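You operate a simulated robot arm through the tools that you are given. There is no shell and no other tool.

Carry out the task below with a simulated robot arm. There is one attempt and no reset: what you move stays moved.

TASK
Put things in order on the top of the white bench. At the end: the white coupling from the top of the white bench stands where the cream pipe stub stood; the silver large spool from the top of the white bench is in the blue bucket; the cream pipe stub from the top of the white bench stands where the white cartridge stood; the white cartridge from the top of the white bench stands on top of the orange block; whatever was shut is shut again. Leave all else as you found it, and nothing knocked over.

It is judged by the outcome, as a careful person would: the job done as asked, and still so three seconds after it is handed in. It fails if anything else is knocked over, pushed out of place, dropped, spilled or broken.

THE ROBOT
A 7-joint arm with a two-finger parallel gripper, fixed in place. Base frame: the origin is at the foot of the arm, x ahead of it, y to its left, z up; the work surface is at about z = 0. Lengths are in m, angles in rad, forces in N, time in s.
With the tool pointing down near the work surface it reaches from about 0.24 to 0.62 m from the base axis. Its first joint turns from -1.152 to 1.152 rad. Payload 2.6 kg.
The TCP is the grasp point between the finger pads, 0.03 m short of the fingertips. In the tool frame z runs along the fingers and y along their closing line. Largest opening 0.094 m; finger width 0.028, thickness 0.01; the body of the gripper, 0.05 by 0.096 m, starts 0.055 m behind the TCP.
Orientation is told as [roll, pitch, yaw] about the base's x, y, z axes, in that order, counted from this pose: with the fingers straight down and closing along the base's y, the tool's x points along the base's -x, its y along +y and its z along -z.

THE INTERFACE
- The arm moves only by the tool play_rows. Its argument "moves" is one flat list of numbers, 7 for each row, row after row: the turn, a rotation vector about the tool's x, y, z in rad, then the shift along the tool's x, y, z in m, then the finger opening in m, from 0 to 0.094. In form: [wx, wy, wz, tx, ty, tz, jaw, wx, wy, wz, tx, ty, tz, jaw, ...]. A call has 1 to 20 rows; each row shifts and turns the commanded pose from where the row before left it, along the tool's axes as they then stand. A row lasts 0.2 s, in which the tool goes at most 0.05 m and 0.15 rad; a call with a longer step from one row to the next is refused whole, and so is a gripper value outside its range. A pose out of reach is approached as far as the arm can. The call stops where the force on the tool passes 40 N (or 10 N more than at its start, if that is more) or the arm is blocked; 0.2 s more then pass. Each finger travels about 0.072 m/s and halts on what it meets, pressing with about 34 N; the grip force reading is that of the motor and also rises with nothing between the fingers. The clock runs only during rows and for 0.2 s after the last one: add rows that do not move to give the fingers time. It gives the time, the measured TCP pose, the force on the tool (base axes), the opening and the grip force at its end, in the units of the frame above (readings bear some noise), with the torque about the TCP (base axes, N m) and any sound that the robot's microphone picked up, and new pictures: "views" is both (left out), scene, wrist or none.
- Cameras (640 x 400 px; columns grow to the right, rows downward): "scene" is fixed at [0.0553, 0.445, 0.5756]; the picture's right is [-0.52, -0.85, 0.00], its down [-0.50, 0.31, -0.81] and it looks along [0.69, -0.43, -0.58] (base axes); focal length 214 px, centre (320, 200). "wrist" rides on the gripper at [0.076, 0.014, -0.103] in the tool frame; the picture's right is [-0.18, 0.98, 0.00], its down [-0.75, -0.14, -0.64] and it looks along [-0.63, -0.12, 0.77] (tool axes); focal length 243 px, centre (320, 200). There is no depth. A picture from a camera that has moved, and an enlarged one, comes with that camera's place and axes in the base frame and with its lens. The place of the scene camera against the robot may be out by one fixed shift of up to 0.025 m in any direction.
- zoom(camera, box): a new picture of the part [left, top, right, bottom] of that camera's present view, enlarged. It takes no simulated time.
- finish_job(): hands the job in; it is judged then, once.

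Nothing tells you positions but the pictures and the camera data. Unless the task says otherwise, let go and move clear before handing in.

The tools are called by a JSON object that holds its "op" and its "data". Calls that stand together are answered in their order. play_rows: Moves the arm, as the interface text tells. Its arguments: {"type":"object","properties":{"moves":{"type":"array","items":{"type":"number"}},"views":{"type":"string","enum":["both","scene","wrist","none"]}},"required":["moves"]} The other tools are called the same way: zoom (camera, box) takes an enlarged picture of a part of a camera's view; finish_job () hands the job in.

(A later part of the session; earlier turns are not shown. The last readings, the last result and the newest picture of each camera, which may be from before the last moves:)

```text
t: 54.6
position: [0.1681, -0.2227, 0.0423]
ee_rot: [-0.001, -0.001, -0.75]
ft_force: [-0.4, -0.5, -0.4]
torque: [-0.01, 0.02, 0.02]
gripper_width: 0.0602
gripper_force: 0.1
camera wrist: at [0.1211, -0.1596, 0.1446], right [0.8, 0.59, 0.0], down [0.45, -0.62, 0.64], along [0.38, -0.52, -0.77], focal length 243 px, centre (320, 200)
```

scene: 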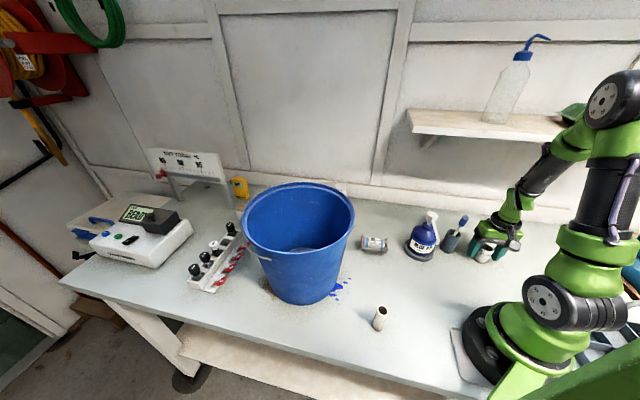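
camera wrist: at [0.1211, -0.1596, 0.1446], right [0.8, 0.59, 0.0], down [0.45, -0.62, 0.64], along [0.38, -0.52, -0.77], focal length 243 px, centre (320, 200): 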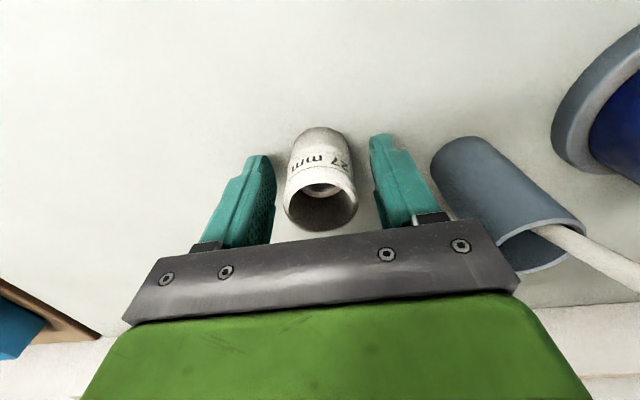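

The coupling stands where the stub was. I'll rise straight up and swing back out over the bench centre for the spool.

{"op": "play_rows", "data": {"moves": [0, 0, 0, 0, 0, -0.02, 0.06, 0, 0, 0, 0, 0, -0.045, 0.06, 0, 0, 0, 0, 0, -0.048, 0.06, 0, 0, 0, 0, 0, -0.048, 0.06, 0, 0, 0, 0, 0, -0.048, 0.06, 0, 0, 0, 0, 0, -0.048, 0.06, 0, 0, 0, 0.0101, 0.0377, 0, 0.06, 0, 0, 0, 0.0101, 0.0377, 0, 0.06, 0, 0, 0, 0.0101, 0.0377, 0, 0.06, 0, 0, 0, 0.0101, 0.0377, 0, 0.06, 0, 0, 0, 0.0101, 0.0377, 0, 0.06, 0, 0, 0, 0, 0, 0, 0.08], "views": "both"}}

{"op": "zoom", "data": {"camera": "scene", "box": [340, 200, 520, 350]}}

```text
t: 57.2
position: [0.2597, -0.0496, 0.2989]
ee_rot: [0.0, -0.001, -0.75]
ft_force: [0.1, 0.4, -0.3]
torque: [0.02, -0.01, -0.02]
gripper_width: 0.08
gripper_force: 0.1
camera wrist: at [0.2127, 0.014, 0.401], right [0.8, 0.59, 0.0], down [0.45, -0.62, 0.64], along [0.38, -0.52, -0.77], focal length 243 px, centre (320, 200)
```

scene: 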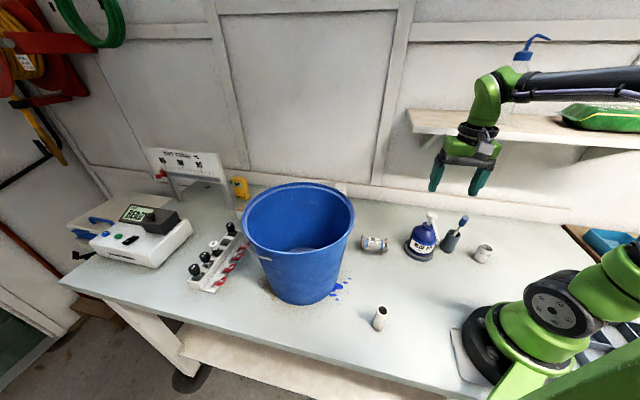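
wrist: 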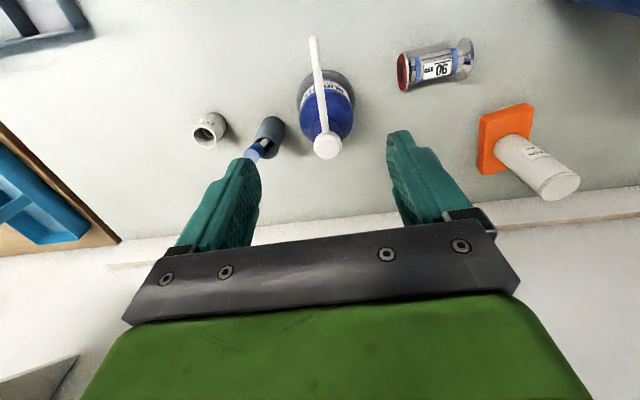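

```text
2.67 times, centred on (430, 275) of scene
camera zoom: at [0.0553, 0.445, 0.5756], right [-0.52, -0.85, 0.0], down [-0.5, 0.31, -0.81], along [0.69, -0.43, -0.58], focal length 572 px, centre (27, 0)
```

zoom: 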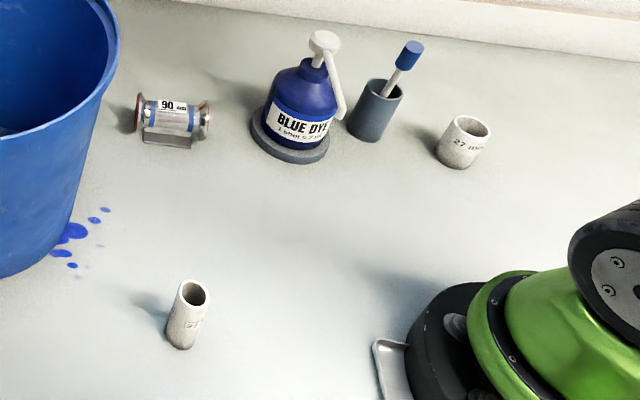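

The coupling now stands exactly on the stub's old footprint. Next is the spool, which appears to rest against a small grey cradle. I'm zooming for its geometry.

{"op": "zoom", "data": {"camera": "wrist", "box": [390, 25, 490, 105]}}

{"op": "zoom", "data": {"camera": "scene", "box": [352, 228, 397, 262]}}

{"op": "zoom", "data": {"camera": "wrist", "box": [180, 30, 380, 180]}}

```text
5.00 times, centred on (440, 65) of wrist
camera zoom: at [0.2127, 0.014, 0.401], right [0.8, 0.59, 0.0], down [0.45, -0.62, 0.64], along [0.38, -0.52, -0.77], focal length 1213 px, centre (-280, 875)
```

zoom: 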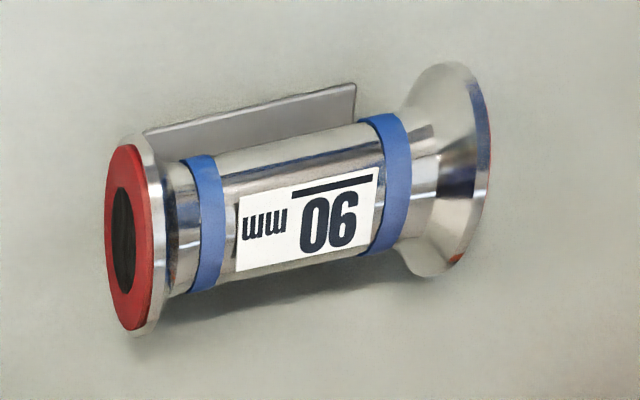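

```text
11.76 times, centred on (374, 245) of scene
camera zoom: at [0.0553, 0.445, 0.5756], right [-0.52, -0.85, 0.0], down [-0.5, 0.31, -0.81], along [0.69, -0.43, -0.58], focal length 2523 px, centre (-321, -329)
```

zoom: 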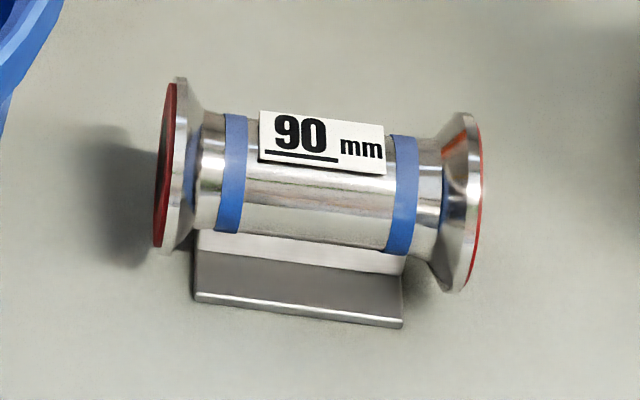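

```text
2.67 times, centred on (280, 105) of wrist
camera zoom: at [0.2127, 0.014, 0.401], right [0.8, 0.59, 0.0], down [0.45, -0.62, 0.64], along [0.38, -0.52, -0.77], focal length 647 px, centre (427, 453)
```

zoom: 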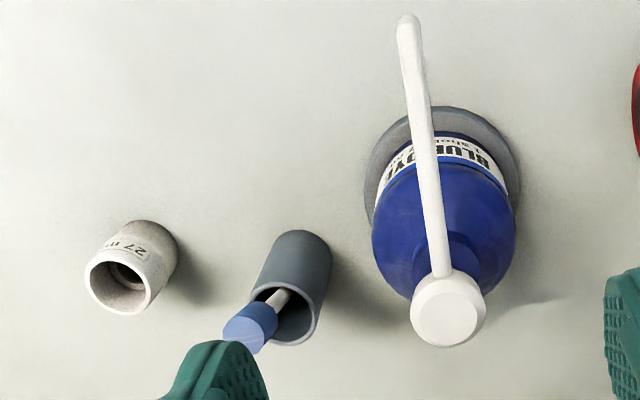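

The spool geometry from two views: axis centre (0.380, 0.0495, z ≈ 0.031), axis angle ≈ 47.6°, body about 0.033 m thick, flanges 0.051 m, sitting on a low cradle plate. The bucket centre is ≈ (0.422, 0.291) with its rim at z ≈ 0.23. I'll move over the spool and turn the fingers across its axis.

{"op": "play_rows", "data": {"moves": [0, 0, 0, -0.0051, 0.0386, 0, 0.08, 0, 0, 0, -0.0051, 0.0386, 0, 0.08, 0, 0, 0, -0.0051, 0.0386, 0, 0.08, 0, 0, 0, -0.0051, 0.0386, 0, 0.08, 0, 0, -0.1436, 0, 0, 0, 0.08, 0, 0, -0.1436, 0, 0, 0, 0.08, 0, 0, -0.1436, 0, 0, 0, 0.08, 0, 0, -0.1436, 0, 0, 0, 0.08, 0, 0, -0.1436, 0, 0, 0, 0.08, 0, 0, -0.1436, 0, 0, 0, 0.08, 0, 0, -0.1436, 0, 0, 0, 0.08, 0, 0, -0.1436, 0, 0, 0, 0.08, 0, 0, -0.1436, 0, 0, 0, 0.08, 0, 0, -0.1436, 0, 0, 0, 0.08, 0, 0, -0.1436, 0, 0, 0, 0.08, 0, 0, 0, 0, 0, 0, 0.08], "views": "both"}}

```text
t: 60.6
position: [0.3796, 0.049, 0.2986]
ee_rot: [-0.002, 0.0, 0.832]
ft_force: [-0.7, -0.1, 0.2]
torque: [0.01, 0.02, 0.0]
gripper_width: 0.08
gripper_force: 0.0
camera wrist: at [0.3169, 0.0034, 0.4018], right [-0.6, 0.8, 0.0], down [0.61, 0.46, 0.64], along [0.51, 0.39, -0.77], focal length 243 px, centre (320, 200)
```

scene: 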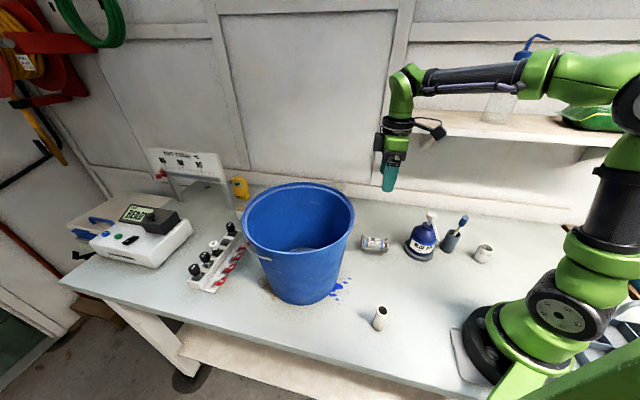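
wrist: 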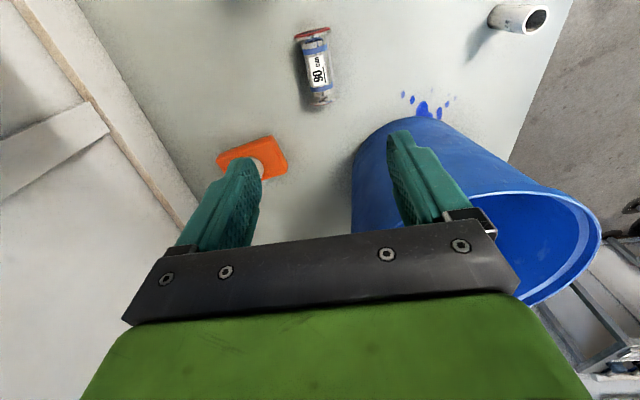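

{"op": "zoom", "data": {"camera": "wrist", "box": [270, 15, 370, 115]}}

```text
4.00 times, centred on (320, 65) of wrist
camera zoom: at [0.3169, 0.0034, 0.4018], right [-0.6, 0.8, 0.0], down [0.61, 0.46, 0.64], along [0.51, 0.39, -0.77], focal length 970 px, centre (320, 740)
```

zoom: 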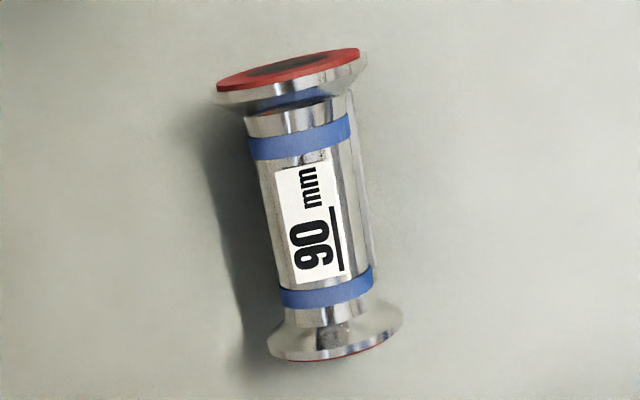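

The axis is aligned within a degree; the spool is about 4 mm nearer and 2 mm to one side. I'll correct and descend partway to check again.

{"op": "play_rows", "data": {"moves": [0, 0, 0, 0.003, -0.0017, 0.03, 0.07, 0, 0, 0, 0, 0, 0.045, 0.07, 0, 0, 0, 0, 0, 0.045, 0.07, 0, 0, 0, 0, 0, 0.045, 0.07, 0, 0, 0, 0, 0, 0.02, 0.07, 0, 0, 0, 0, 0, 0, 0.07], "views": "both"}}

{"op": "zoom", "data": {"camera": "wrist", "box": [240, 40, 400, 200]}}

{"op": "zoom", "data": {"camera": "scene", "box": [340, 130, 480, 270]}}

```text
t: 62.0
position: [0.3785, 0.0469, 0.1147]
ee_rot: [0.0, 0.0, 0.831]
ft_force: [-0.3, 1.7, 0.1]
torque: [0.01, -0.02, -0.05]
gripper_width: 0.0697
gripper_force: 0.1
camera wrist: at [0.3157, 0.0006, 0.2165], right [-0.6, 0.8, 0.0], down [0.61, 0.46, 0.64], along [0.51, 0.39, -0.77], focal length 243 px, centre (320, 200)
```

scene: 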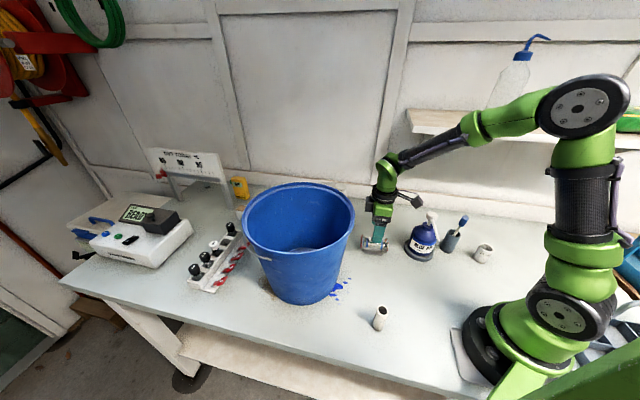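
wrist: 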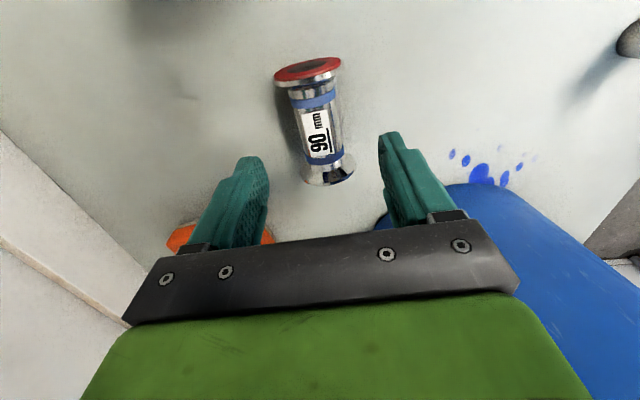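

```text
2.50 times, centred on (320, 120) of wrist
camera zoom: at [0.3157, 0.0006, 0.2165], right [-0.6, 0.8, 0.0], down [0.61, 0.46, 0.64], along [0.51, 0.39, -0.77], focal length 606 px, centre (320, 400)
```

zoom: 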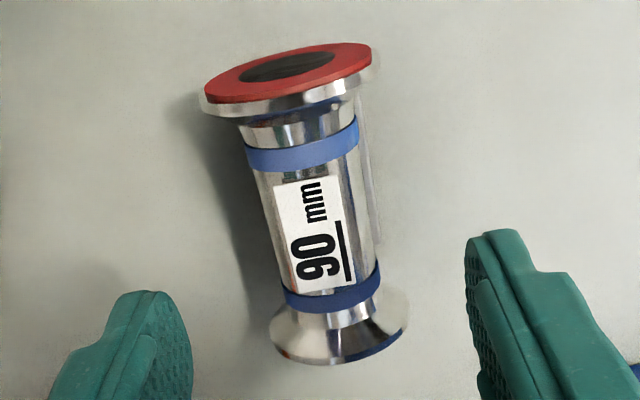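

```text
2.86 times, centred on (410, 200) of scene
camera zoom: at [0.0553, 0.445, 0.5756], right [-0.52, -0.85, 0.0], down [-0.5, 0.31, -0.81], along [0.69, -0.43, -0.58], focal length 613 px, centre (63, 200)
```

zoom: 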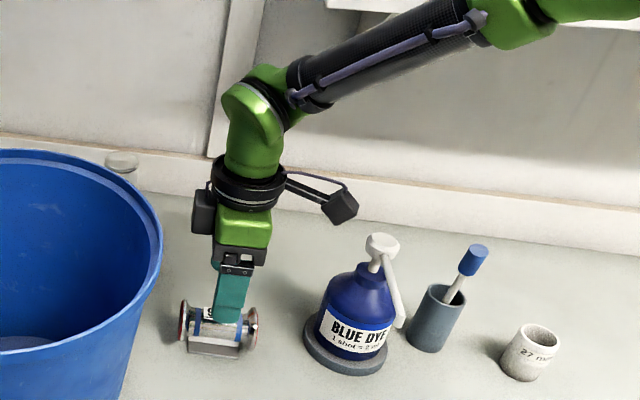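

The spool is nicely centred, and the wrist camera clears the pump head. I'll lower to z ≈ 0.047 so the fingertips straddle the body above the cradle, then close.

{"op": "play_rows", "data": {"moves": [0, 0, 0, 0, -0.0015, 0.025, 0.07, 0, 0, 0, 0, 0, 0.025, 0.07, 0, 0, 0, 0, 0, 0.0175, 0.07, 0, 0, 0, 0, 0, 0, 0.07], "views": "both"}}

{"op": "zoom", "data": {"camera": "wrist", "box": [220, 60, 420, 240]}}

{"op": "zoom", "data": {"camera": "scene", "box": [340, 180, 460, 270]}}

```text
t: 63.0
position: [0.3797, 0.0457, 0.0474]
ee_rot: [-0.001, 0.0, 0.829]
ft_force: [-0.2, -0.4, -0.5]
torque: [0.01, 0.02, 0.02]
gripper_width: 0.0699
gripper_force: 0.0
camera wrist: at [0.3175, -0.0008, 0.149], right [-0.6, 0.8, 0.0], down [0.61, 0.46, 0.64], along [0.51, 0.39, -0.77], focal length 243 px, centre (320, 200)
```

scene: 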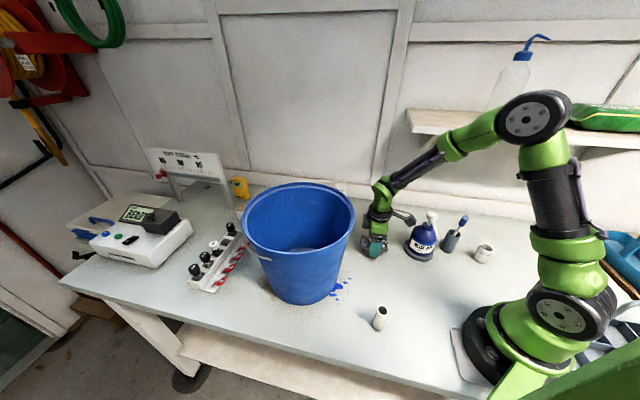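
wrist: 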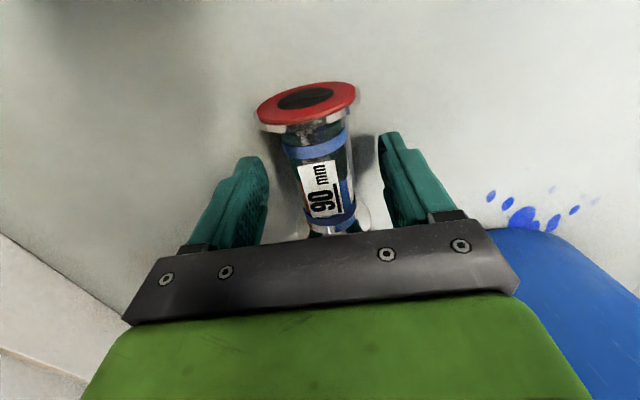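

```text
2.22 times, centred on (320, 150) of wrist
camera zoom: at [0.3175, -0.0008, 0.149], right [-0.6, 0.8, 0.0], down [0.61, 0.46, 0.64], along [0.51, 0.39, -0.77], focal length 539 px, centre (320, 311)
```

zoom: 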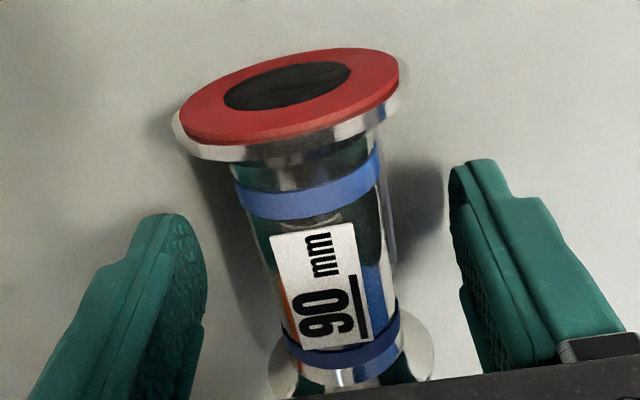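

```text
4.44 times, centred on (400, 225) of scene
camera zoom: at [0.0553, 0.445, 0.5756], right [-0.52, -0.85, 0.0], down [-0.5, 0.31, -0.81], along [0.69, -0.43, -0.58], focal length 953 px, centre (-36, 89)
```

zoom: 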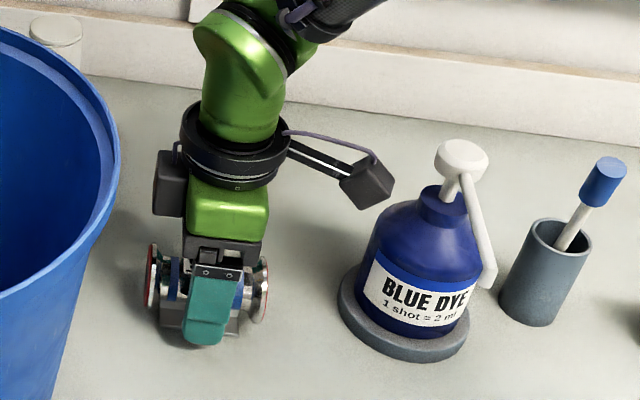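

The fingers straddle the body evenly between the flanges, and no contact is felt. Closing now.

{"op": "play_rows", "data": {"moves": [0, 0, 0, 0, 0, 0, 0.05, 0, 0, 0, 0, 0, 0, 0.02, 0, 0, 0, 0, 0, 0, 0.02, 0, 0, 0, 0, 0, 0, 0.02, 0, 0, 0, 0, 0, 0, 0.02], "views": "both"}}

```text
t: 64.2
position: [0.3811, 0.0463, 0.0481]
ee_rot: [-0.003, -0.001, 0.831]
ft_force: [-0.7, -0.9, 20.0]
torque: [-0.05, 0.02, -0.14]
gripper_width: 0.0277
gripper_force: 33.7
camera wrist: at [0.3181, -0.0009, 0.1498], right [-0.6, 0.8, 0.0], down [0.61, 0.46, 0.64], along [0.52, 0.39, -0.76], focal length 243 px, centre (320, 200)
```

scene: 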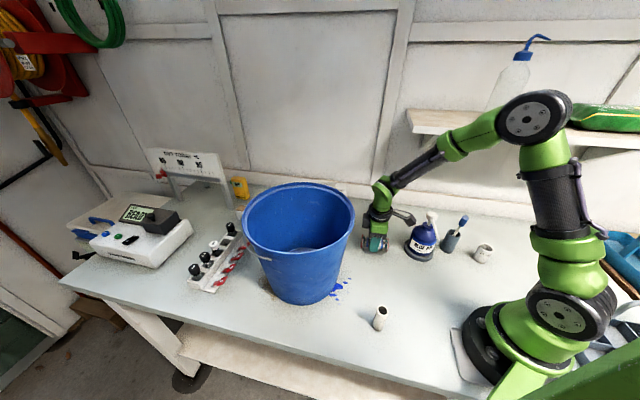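
wrist: 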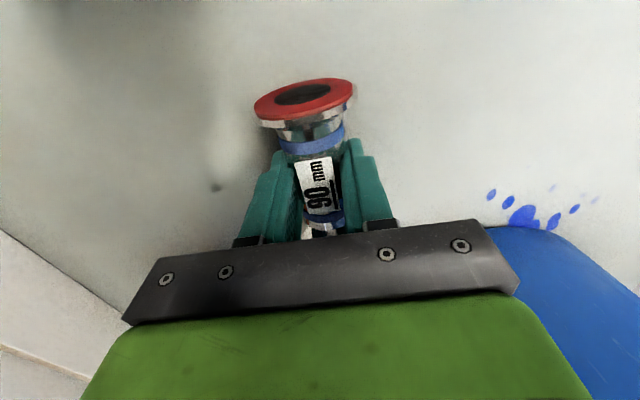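

It's gripped at 0.0277 m, but there's a 20 N upward reaction, so I'm checking the contact geometry before lifting.

{"op": "zoom", "data": {"camera": "scene", "box": [350, 205, 410, 265]}}

{"op": "zoom", "data": {"camera": "wrist", "box": [230, 60, 410, 250]}}

```text
6.67 times, centred on (380, 235) of scene
camera zoom: at [0.0553, 0.445, 0.5756], right [-0.52, -0.85, 0.0], down [-0.5, 0.31, -0.81], along [0.69, -0.43, -0.58], focal length 1430 px, centre (-80, -33)
```

zoom: 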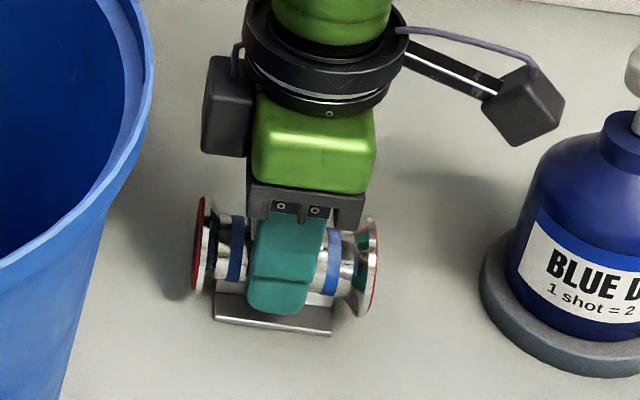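

```text
2.11 times, centred on (320, 155) of wrist
camera zoom: at [0.3181, -0.0009, 0.1498], right [-0.6, 0.8, 0.0], down [0.61, 0.46, 0.64], along [0.52, 0.39, -0.76], focal length 511 px, centre (320, 295)
```

zoom: 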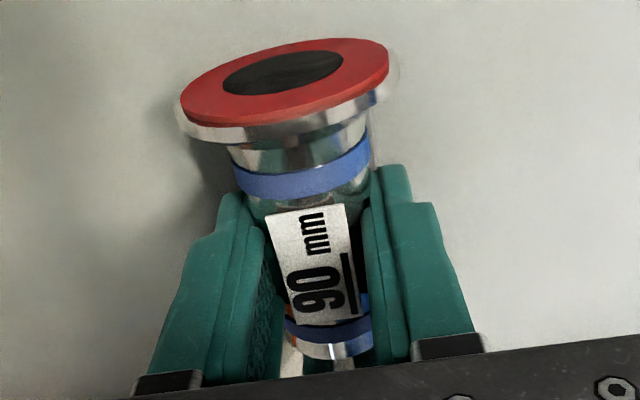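

The fingertips may be bearing on the cradle edge. I'll raise a couple of millimetres and see how the force changes.

{"op": "play_rows", "data": {"moves": [0, 0, 0, 0, 0, -0.002, 0.02, 0, 0, 0, 0, 0, 0, 0.02], "views": "none"}}

```text
t: 64.8
position: [0.3802, 0.0459, 0.0485]
ee_rot: [-0.002, 0.0, 0.829]
ft_force: [0.0, 2.0, 15.5]
torque: [-0.18, 0.29, -0.23]
gripper_width: 0.0247
gripper_force: 34.0
```

The width shrank as I rose, so the pads are squeezing above the spool's widest point; the finger tips curve outward. I'll open, go lower so the flat of the pads meets the body centre, and grip again.

{"op": "play_rows", "data": {"moves": [0, 0, 0, 0, 0, 0, 0.04, 0, 0, 0, 0, 0, 0, 0.068, 0, 0, 0, 0, 0, 0, 0.068], "views": "both"}}

{"op": "zoom", "data": {"camera": "wrist", "box": [220, 60, 420, 240]}}

{"op": "zoom", "data": {"camera": "scene", "box": [350, 205, 410, 265]}}

```text
t: 65.6
position: [0.3796, 0.0451, 0.0489]
ee_rot: [0.0, -0.001, 0.83]
ft_force: [-0.5, -0.3, -0.4]
torque: [0.0, -0.02, 0.02]
gripper_width: 0.068
gripper_force: 0.1
camera wrist: at [0.3176, -0.0008, 0.1512], right [-0.6, 0.8, 0.0], down [0.61, 0.46, 0.64], along [0.51, 0.39, -0.77], focal length 243 px, centre (320, 200)
```

scene: 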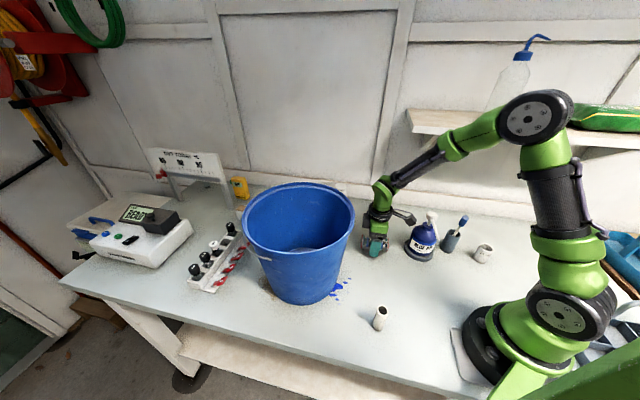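
wrist: 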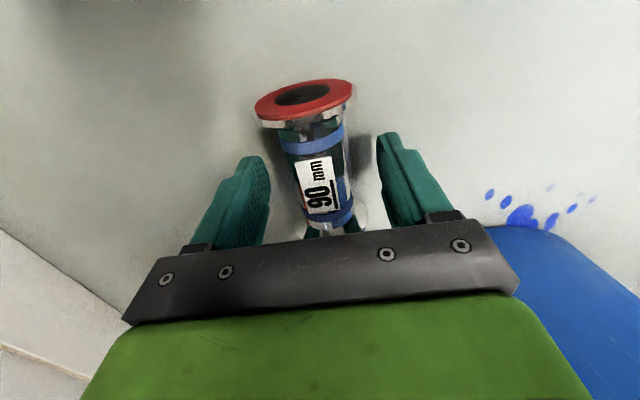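

```text
2.22 times, centred on (320, 150) of wrist
camera zoom: at [0.3176, -0.0008, 0.1512], right [-0.6, 0.8, 0.0], down [0.61, 0.46, 0.64], along [0.51, 0.39, -0.77], focal length 539 px, centre (320, 311)
```

zoom: 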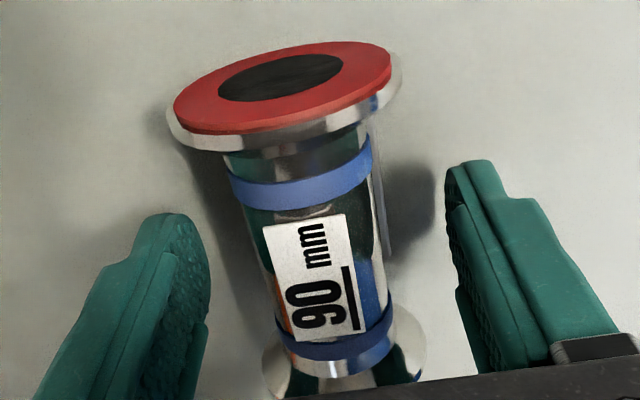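

```text
6.67 times, centred on (380, 235) of scene
camera zoom: at [0.0553, 0.445, 0.5756], right [-0.52, -0.85, 0.0], down [-0.5, 0.31, -0.81], along [0.69, -0.43, -0.58], focal length 1430 px, centre (-80, -33)
```

zoom: 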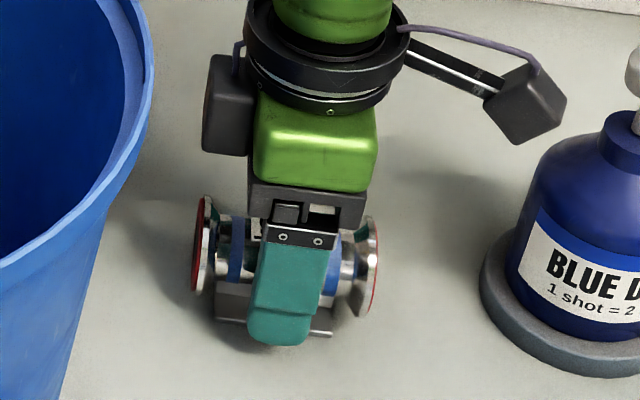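

The spool is undisturbed on its cradle. I'll shift 2.5 mm to centre, lower about 12 mm, and close again.

{"op": "play_rows", "data": {"moves": [0, 0, 0, 0, -0.0025, 0.004, 0.068, 0, 0, 0, 0, 0, 0.004, 0.068, 0, 0, 0, 0, 0, 0.0045, 0.068, 0, 0, 0, 0, 0, 0, 0.068, 0, 0, 0, 0, 0, 0, 0.05, 0, 0, 0, 0, 0, 0, 0.024, 0, 0, 0, 0, 0, 0, 0.024, 0, 0, 0, 0, 0, 0, 0.024], "views": "both"}}

{"op": "zoom", "data": {"camera": "wrist", "box": [220, 60, 420, 240]}}

{"op": "zoom", "data": {"camera": "scene", "box": [350, 205, 410, 265]}}

```text
t: 67.4
position: [0.3819, 0.0427, 0.0364]
ee_rot: [-0.002, 0.002, 0.831]
ft_force: [-0.3, 1.1, 0.0]
torque: [0.02, 0.0, 0.0]
gripper_width: 0.0362
gripper_force: 33.6
camera wrist: at [0.3191, -0.0028, 0.1385], right [-0.6, 0.8, 0.0], down [0.61, 0.46, 0.64], along [0.51, 0.39, -0.77], focal length 243 px, centre (320, 200)
```

scene: 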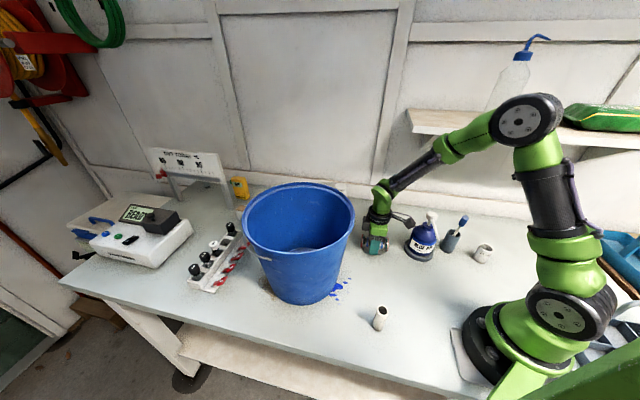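
wrist: 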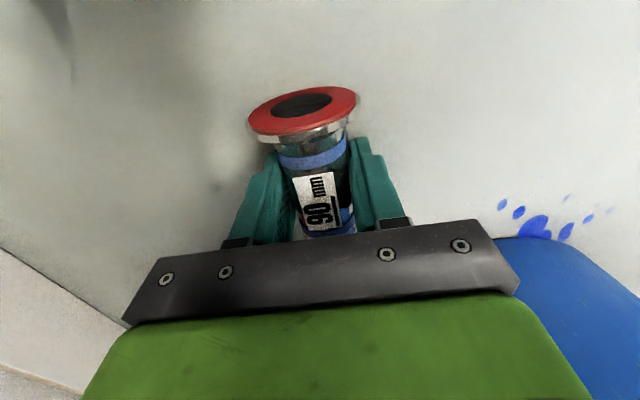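

```text
2.22 times, centred on (320, 150) of wrist
camera zoom: at [0.3191, -0.0028, 0.1385], right [-0.6, 0.8, 0.0], down [0.61, 0.46, 0.64], along [0.51, 0.39, -0.77], focal length 539 px, centre (320, 311)
```

zoom: 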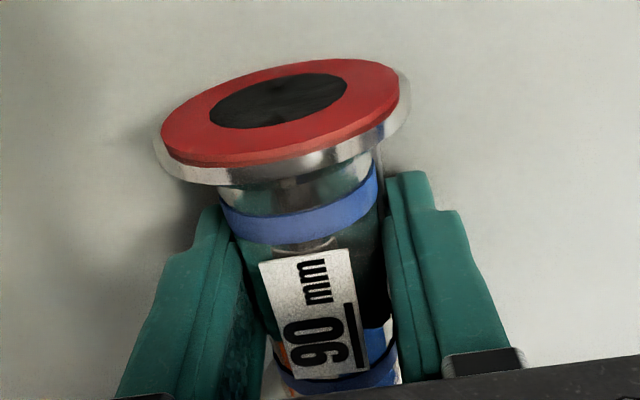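

```text
6.67 times, centred on (380, 235) of scene
camera zoom: at [0.0553, 0.445, 0.5756], right [-0.52, -0.85, 0.0], down [-0.5, 0.31, -0.81], along [0.69, -0.43, -0.58], focal length 1430 px, centre (-80, -33)
```

zoom: 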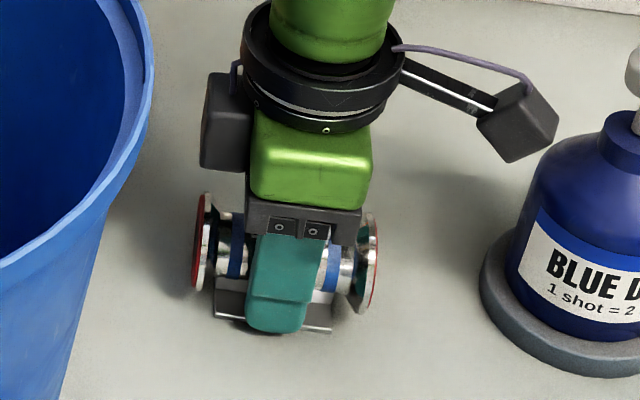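

Now the width is 0.0362 m with zero vertical reaction, so the pads are at the body's widest point. I'll do a small test lift.

{"op": "play_rows", "data": {"moves": [0, 0, 0, 0, 0, -0.003, 0.024, 0, 0, 0, 0, 0, -0.004, 0.024, 0, 0, 0, 0, 0, 0, 0.024], "views": "both"}}

{"op": "zoom", "data": {"camera": "scene", "box": [350, 205, 410, 265]}}

```text
t: 68.2
position: [0.3817, 0.0437, 0.0429]
ee_rot: [-0.001, 0.001, 0.832]
ft_force: [0.6, 0.4, -3.6]
torque: [0.01, 0.02, 0.01]
gripper_width: 0.036
gripper_force: 34.1
camera wrist: at [0.3193, -0.0027, 0.1457], right [-0.6, 0.8, 0.0], down [0.61, 0.46, 0.64], along [0.51, 0.39, -0.77], focal length 243 px, centre (320, 200)
```

scene: 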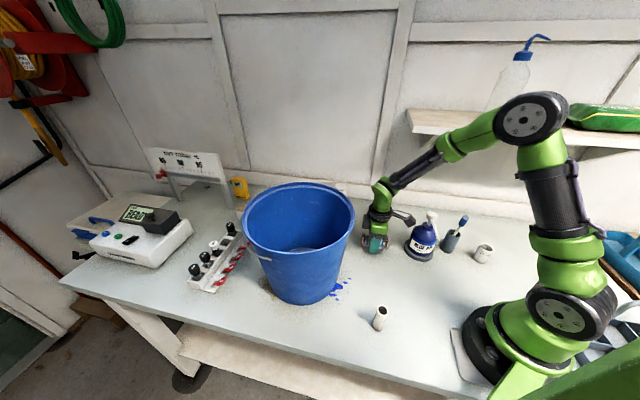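
wrist: 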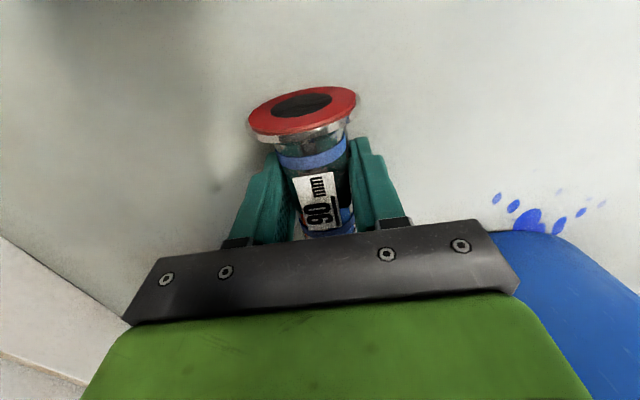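

```text
6.67 times, centred on (380, 235) of scene
camera zoom: at [0.0553, 0.445, 0.5756], right [-0.52, -0.85, 0.0], down [-0.5, 0.31, -0.81], along [0.69, -0.43, -0.58], focal length 1430 px, centre (-80, -33)
```

zoom: 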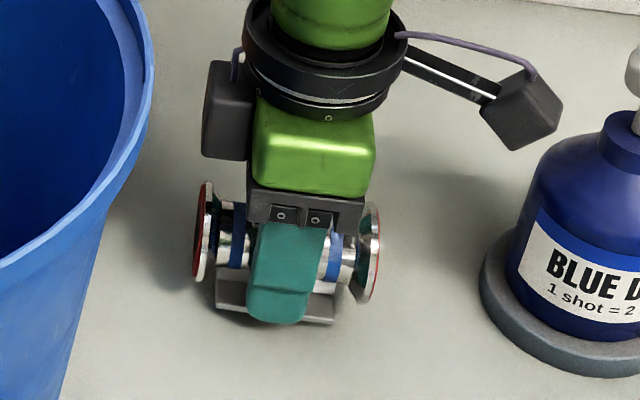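

The spool is off its cradle (3.6 N weight, stable width) and the cradle stays put. I'll lift smoothly to carrying height.

{"op": "play_rows", "data": {"moves": [0, 0, 0, 0, 0, -0.008, 0.024, 0, 0, 0, 0, 0, -0.016, 0.024, 0, 0, 0, 0, 0, -0.024, 0.024, 0, 0, 0, 0, 0, -0.03, 0.024, 0, 0, 0, 0, 0, -0.033, 0.024, 0, 0, 0, 0, 0, -0.033, 0.024, 0, 0, 0, 0, 0, -0.033, 0.024, 0, 0, 0, 0, 0, -0.032, 0.024, 0, 0, 0, 0, 0, -0.028, 0.024, 0, 0, 0, 0, 0, -0.02, 0.024, 0, 0, 0, 0, 0, -0.01, 0.024, 0, 0, 0, 0, 0, 0, 0.024], "views": "both"}}

```text
t: 70.8
position: [0.38, 0.0437, 0.3111]
ee_rot: [-0.002, 0.0, 0.831]
ft_force: [-0.1, -0.1, -3.6]
torque: [0.0, -0.02, 0.01]
gripper_width: 0.0359
gripper_force: 34.0
camera wrist: at [0.3183, -0.0027, 0.4129], right [-0.6, 0.8, 0.0], down [0.61, 0.46, 0.64], along [0.51, 0.39, -0.77], focal length 243 px, centre (320, 200)
```

scene: 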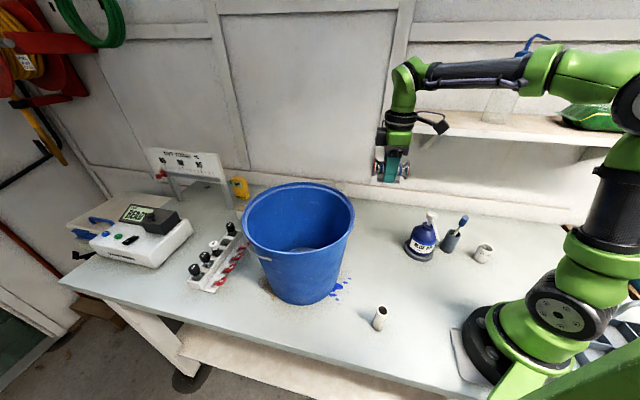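
wrist: 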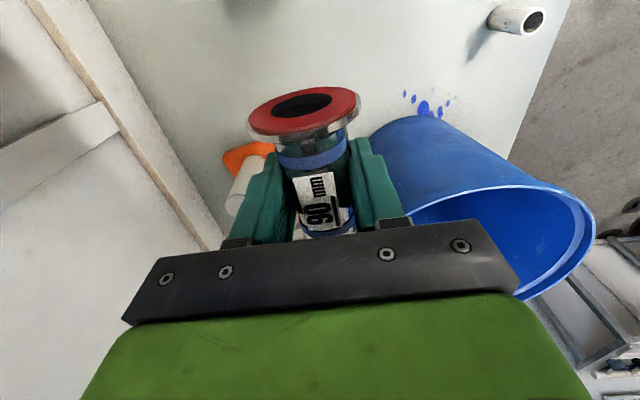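

The spool is held securely. I'm checking whether the cradle stayed on the bench or came along.

{"op": "zoom", "data": {"camera": "scene", "box": [340, 130, 440, 270]}}

{"op": "zoom", "data": {"camera": "scene", "box": [365, 145, 420, 190]}}

{"op": "zoom", "data": {"camera": "wrist", "box": [220, 60, 420, 240]}}

```text
2.86 times, centred on (390, 200) of scene
camera zoom: at [0.0553, 0.445, 0.5756], right [-0.52, -0.85, 0.0], down [-0.5, 0.31, -0.81], along [0.69, -0.43, -0.58], focal length 613 px, centre (120, 200)
```

zoom: 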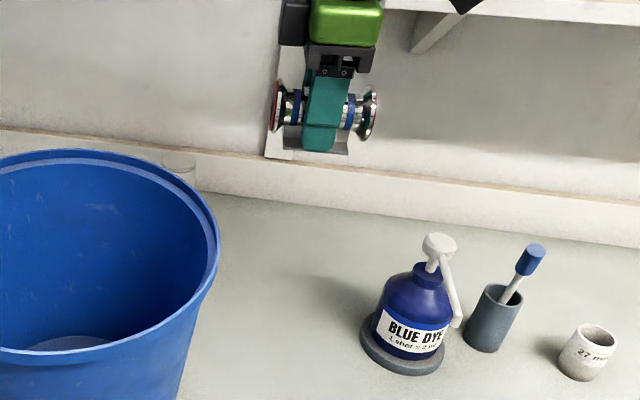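

```text
8.89 times, centred on (392, 168) of scene
camera zoom: at [0.0553, 0.445, 0.5756], right [-0.52, -0.85, 0.0], down [-0.5, 0.31, -0.81], along [0.69, -0.43, -0.58], focal length 1906 px, centre (-324, 489)
```

zoom: 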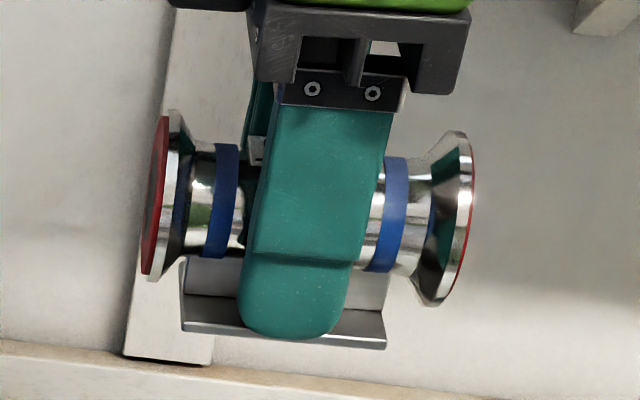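

```text
2.22 times, centred on (320, 150) of wrist
camera zoom: at [0.3183, -0.0027, 0.4129], right [-0.6, 0.8, 0.0], down [0.61, 0.46, 0.64], along [0.51, 0.39, -0.77], focal length 539 px, centre (320, 311)
```

zoom: 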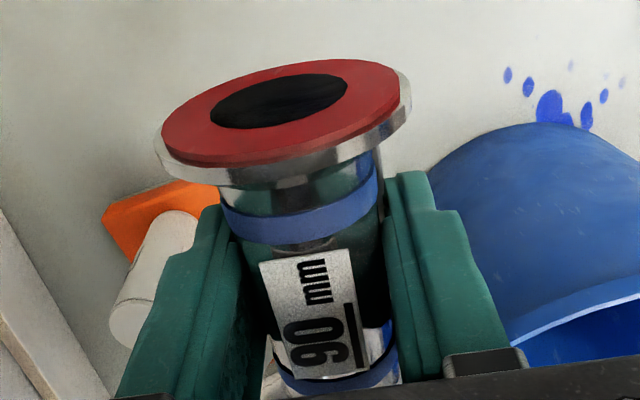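

The cradle came up with the spool, so it may be a foot fixed to it. I'm zooming in closely to see how it is attached.

{"op": "zoom", "data": {"camera": "scene", "box": [374, 156, 410, 178]}}

{"op": "zoom", "data": {"camera": "wrist", "box": [290, 120, 370, 200]}}

{"op": "zoom", "data": {"camera": "scene", "box": [350, 225, 400, 265]}}

```text
16.00 times, centred on (392, 167) of scene
camera zoom: at [0.0553, 0.445, 0.5756], right [-0.52, -0.85, 0.0], down [-0.5, 0.31, -0.81], along [0.69, -0.43, -0.58], focal length 3432 px, centre (-832, 728)
```

zoom: 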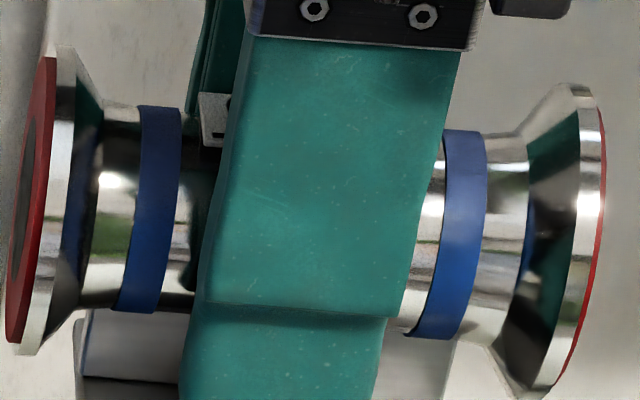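

```text
5.00 times, centred on (330, 160) of wrist
camera zoom: at [0.3183, -0.0027, 0.4129], right [-0.6, 0.8, 0.0], down [0.61, 0.46, 0.64], along [0.51, 0.39, -0.77], focal length 1213 px, centre (270, 400)
```

zoom: 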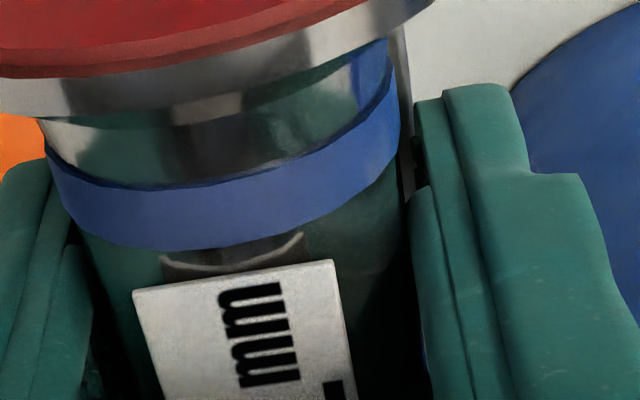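

```text
10.00 times, centred on (375, 245) of scene
camera zoom: at [0.0553, 0.445, 0.5756], right [-0.52, -0.85, 0.0], down [-0.5, 0.31, -0.81], along [0.69, -0.43, -0.58], focal length 2145 px, centre (-230, -250)
```

zoom: 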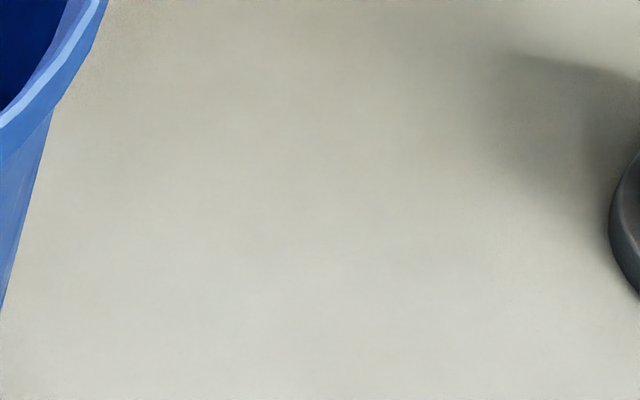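

{"op": "zoom", "data": {"camera": "scene", "box": [376, 166, 408, 186]}}

```text
16.00 times, centred on (392, 176) of scene
camera zoom: at [0.0553, 0.445, 0.5756], right [-0.52, -0.85, 0.0], down [-0.5, 0.31, -0.81], along [0.69, -0.43, -0.58], focal length 3432 px, centre (-832, 584)
```

zoom: 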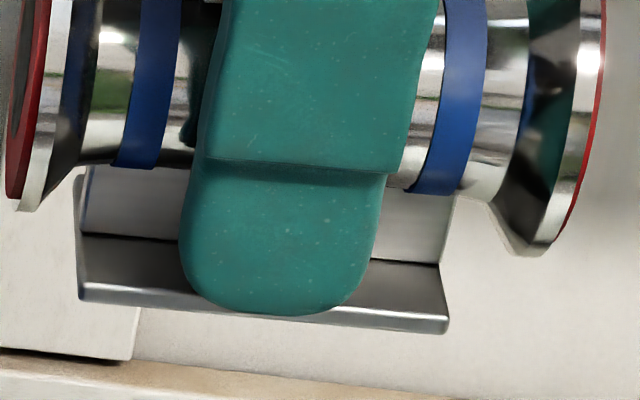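

The grey foot has its upright web directly under the spool's axis, and the fingertips are too high to pinch it. So it is fixed to the spool and travels with it. I'll carry the spool smoothly over the bucket rim, with its bottom at about z = 0.275.

{"op": "play_rows", "data": {"moves": [0, 0, 0, -0.0119, 0.008, 0, 0.024, 0, 0, 0, -0.0237, 0.016, 0, 0.024, 0, 0, 0, -0.0297, 0.02, 0, 0.024, 0, 0, 0, -0.0336, 0.0227, 0, 0.024, 0, 0, 0, -0.0336, 0.0227, 0, 0.024, 0, 0, 0, -0.0297, 0.02, 0, 0.024, 0, 0, 0, -0.0237, 0.016, 0, 0.024, 0, 0, 0, -0.0119, 0.008, 0, 0.024, 0, 0, 0, 0, 0, 0, 0.024], "views": "both"}}

```text
t: 72.8
position: [0.4173, 0.2793, 0.3104]
ee_rot: [-0.002, 0.0, 0.833]
ft_force: [0.2, -0.5, -3.3]
torque: [-0.02, 0.0, 0.01]
gripper_width: 0.036
gripper_force: 33.8
camera wrist: at [0.3541, 0.2334, 0.4124], right [-0.6, 0.8, 0.0], down [0.61, 0.46, 0.64], along [0.51, 0.39, -0.77], focal length 243 px, centre (320, 200)
```

scene: 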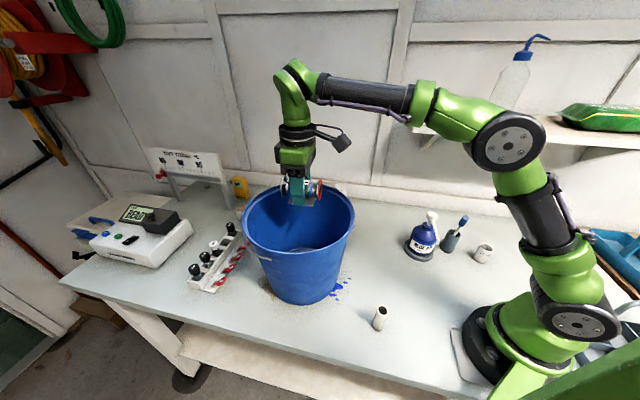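
wrist: 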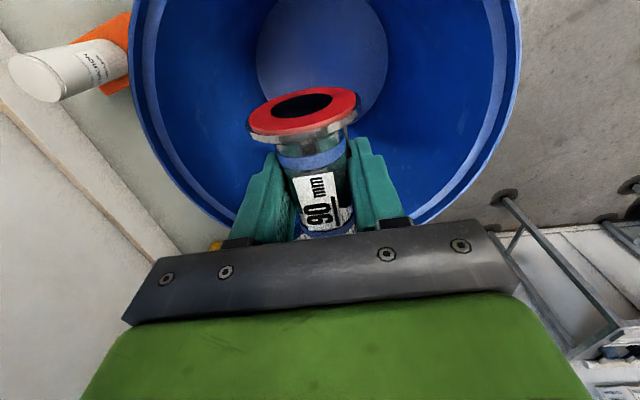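

The spool hangs over the bucket mouth. I'm zooming in to locate the bucket floor and rim relative to the gripper before lowering.

{"op": "zoom", "data": {"camera": "wrist", "box": [120, 0, 540, 240]}}

{"op": "zoom", "data": {"camera": "scene", "box": [230, 100, 370, 310]}}

```text
1.52 times, centred on (330, 120) of wrist
camera zoom: at [0.3541, 0.2334, 0.4124], right [-0.6, 0.8, 0.0], down [0.61, 0.46, 0.64], along [0.51, 0.39, -0.77], focal length 370 px, centre (305, 322)
```

zoom: 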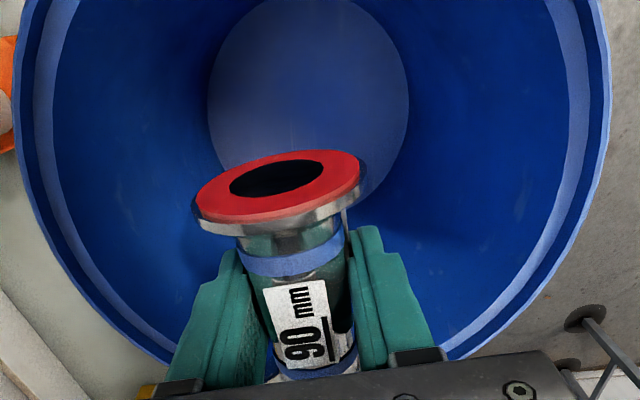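

```text
1.90 times, centred on (300, 205) of scene
camera zoom: at [0.0553, 0.445, 0.5756], right [-0.52, -0.85, 0.0], down [-0.5, 0.31, -0.81], along [0.69, -0.43, -0.58], focal length 408 px, centre (358, 190)
```

zoom: 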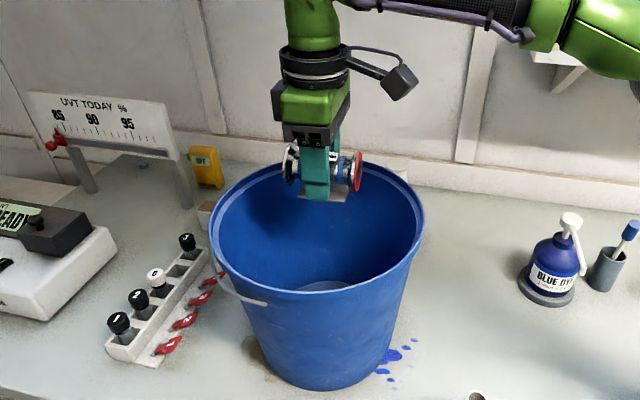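

Fitting the rim and floor arcs puts the bucket centre at (0.418, 0.286), with a floor radius ≈ 0.097 and the rim at z ≈ 0.24. I'll lower into the bucket while shifting about 2 cm away from the wrist-camera side so the camera clears the wall, pausing partway.

{"op": "play_rows", "data": {"moves": [0, 0, 0, -0.0033, 0.0005, 0.012, 0.024, 0, 0, 0, -0.0033, 0.0005, 0.024, 0.024, 0, 0, 0, -0.0033, 0.0006, 0.03, 0.024, 0, 0, 0, -0.0033, 0.0006, 0.03, 0.024, 0, 0, 0, -0.0033, 0.0006, 0.03, 0.024, 0, 0, 0, -0.0033, 0.0006, 0.022, 0.024, 0, 0, 0, -0.0033, 0.0005, 0.012, 0.024, 0, 0, 0, 0, 0, 0, 0.024], "views": "both"}}

{"op": "zoom", "data": {"camera": "scene", "box": [230, 100, 370, 310]}}

```text
t: 74.6
position: [0.428, 0.2995, 0.1497]
ee_rot: [-0.001, 0.0, 0.831]
ft_force: [-0.2, -1.0, -2.7]
torque: [-0.01, 0.0, 0.01]
gripper_width: 0.0357
gripper_force: 33.9
camera wrist: at [0.3665, 0.2528, 0.252], right [-0.6, 0.8, 0.0], down [0.61, 0.46, 0.64], along [0.51, 0.39, -0.77], focal length 243 px, centre (320, 200)
```

scene: 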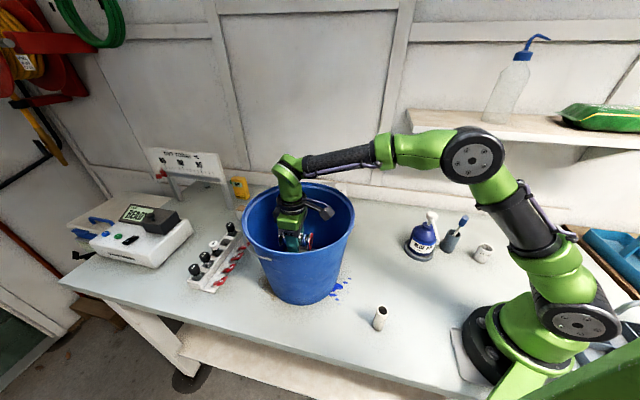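
wrist: 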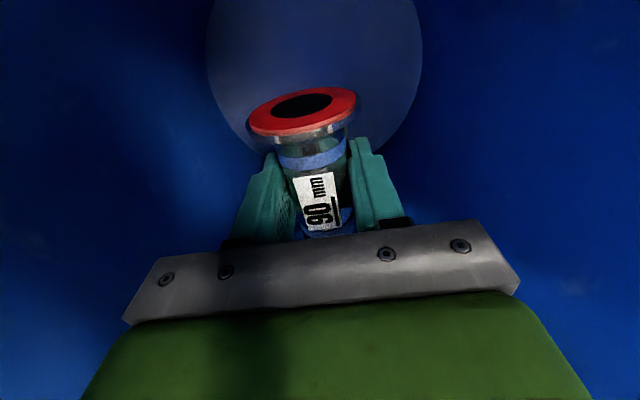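

```text
1.90 times, centred on (300, 205) of scene
camera zoom: at [0.0553, 0.445, 0.5756], right [-0.52, -0.85, 0.0], down [-0.5, 0.31, -0.81], along [0.69, -0.43, -0.58], focal length 408 px, centre (358, 190)
```

zoom: 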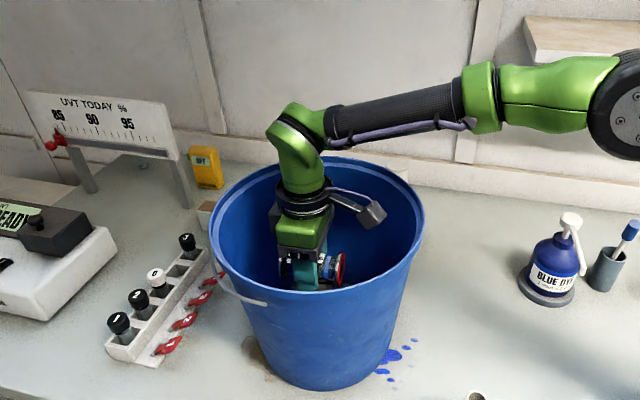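

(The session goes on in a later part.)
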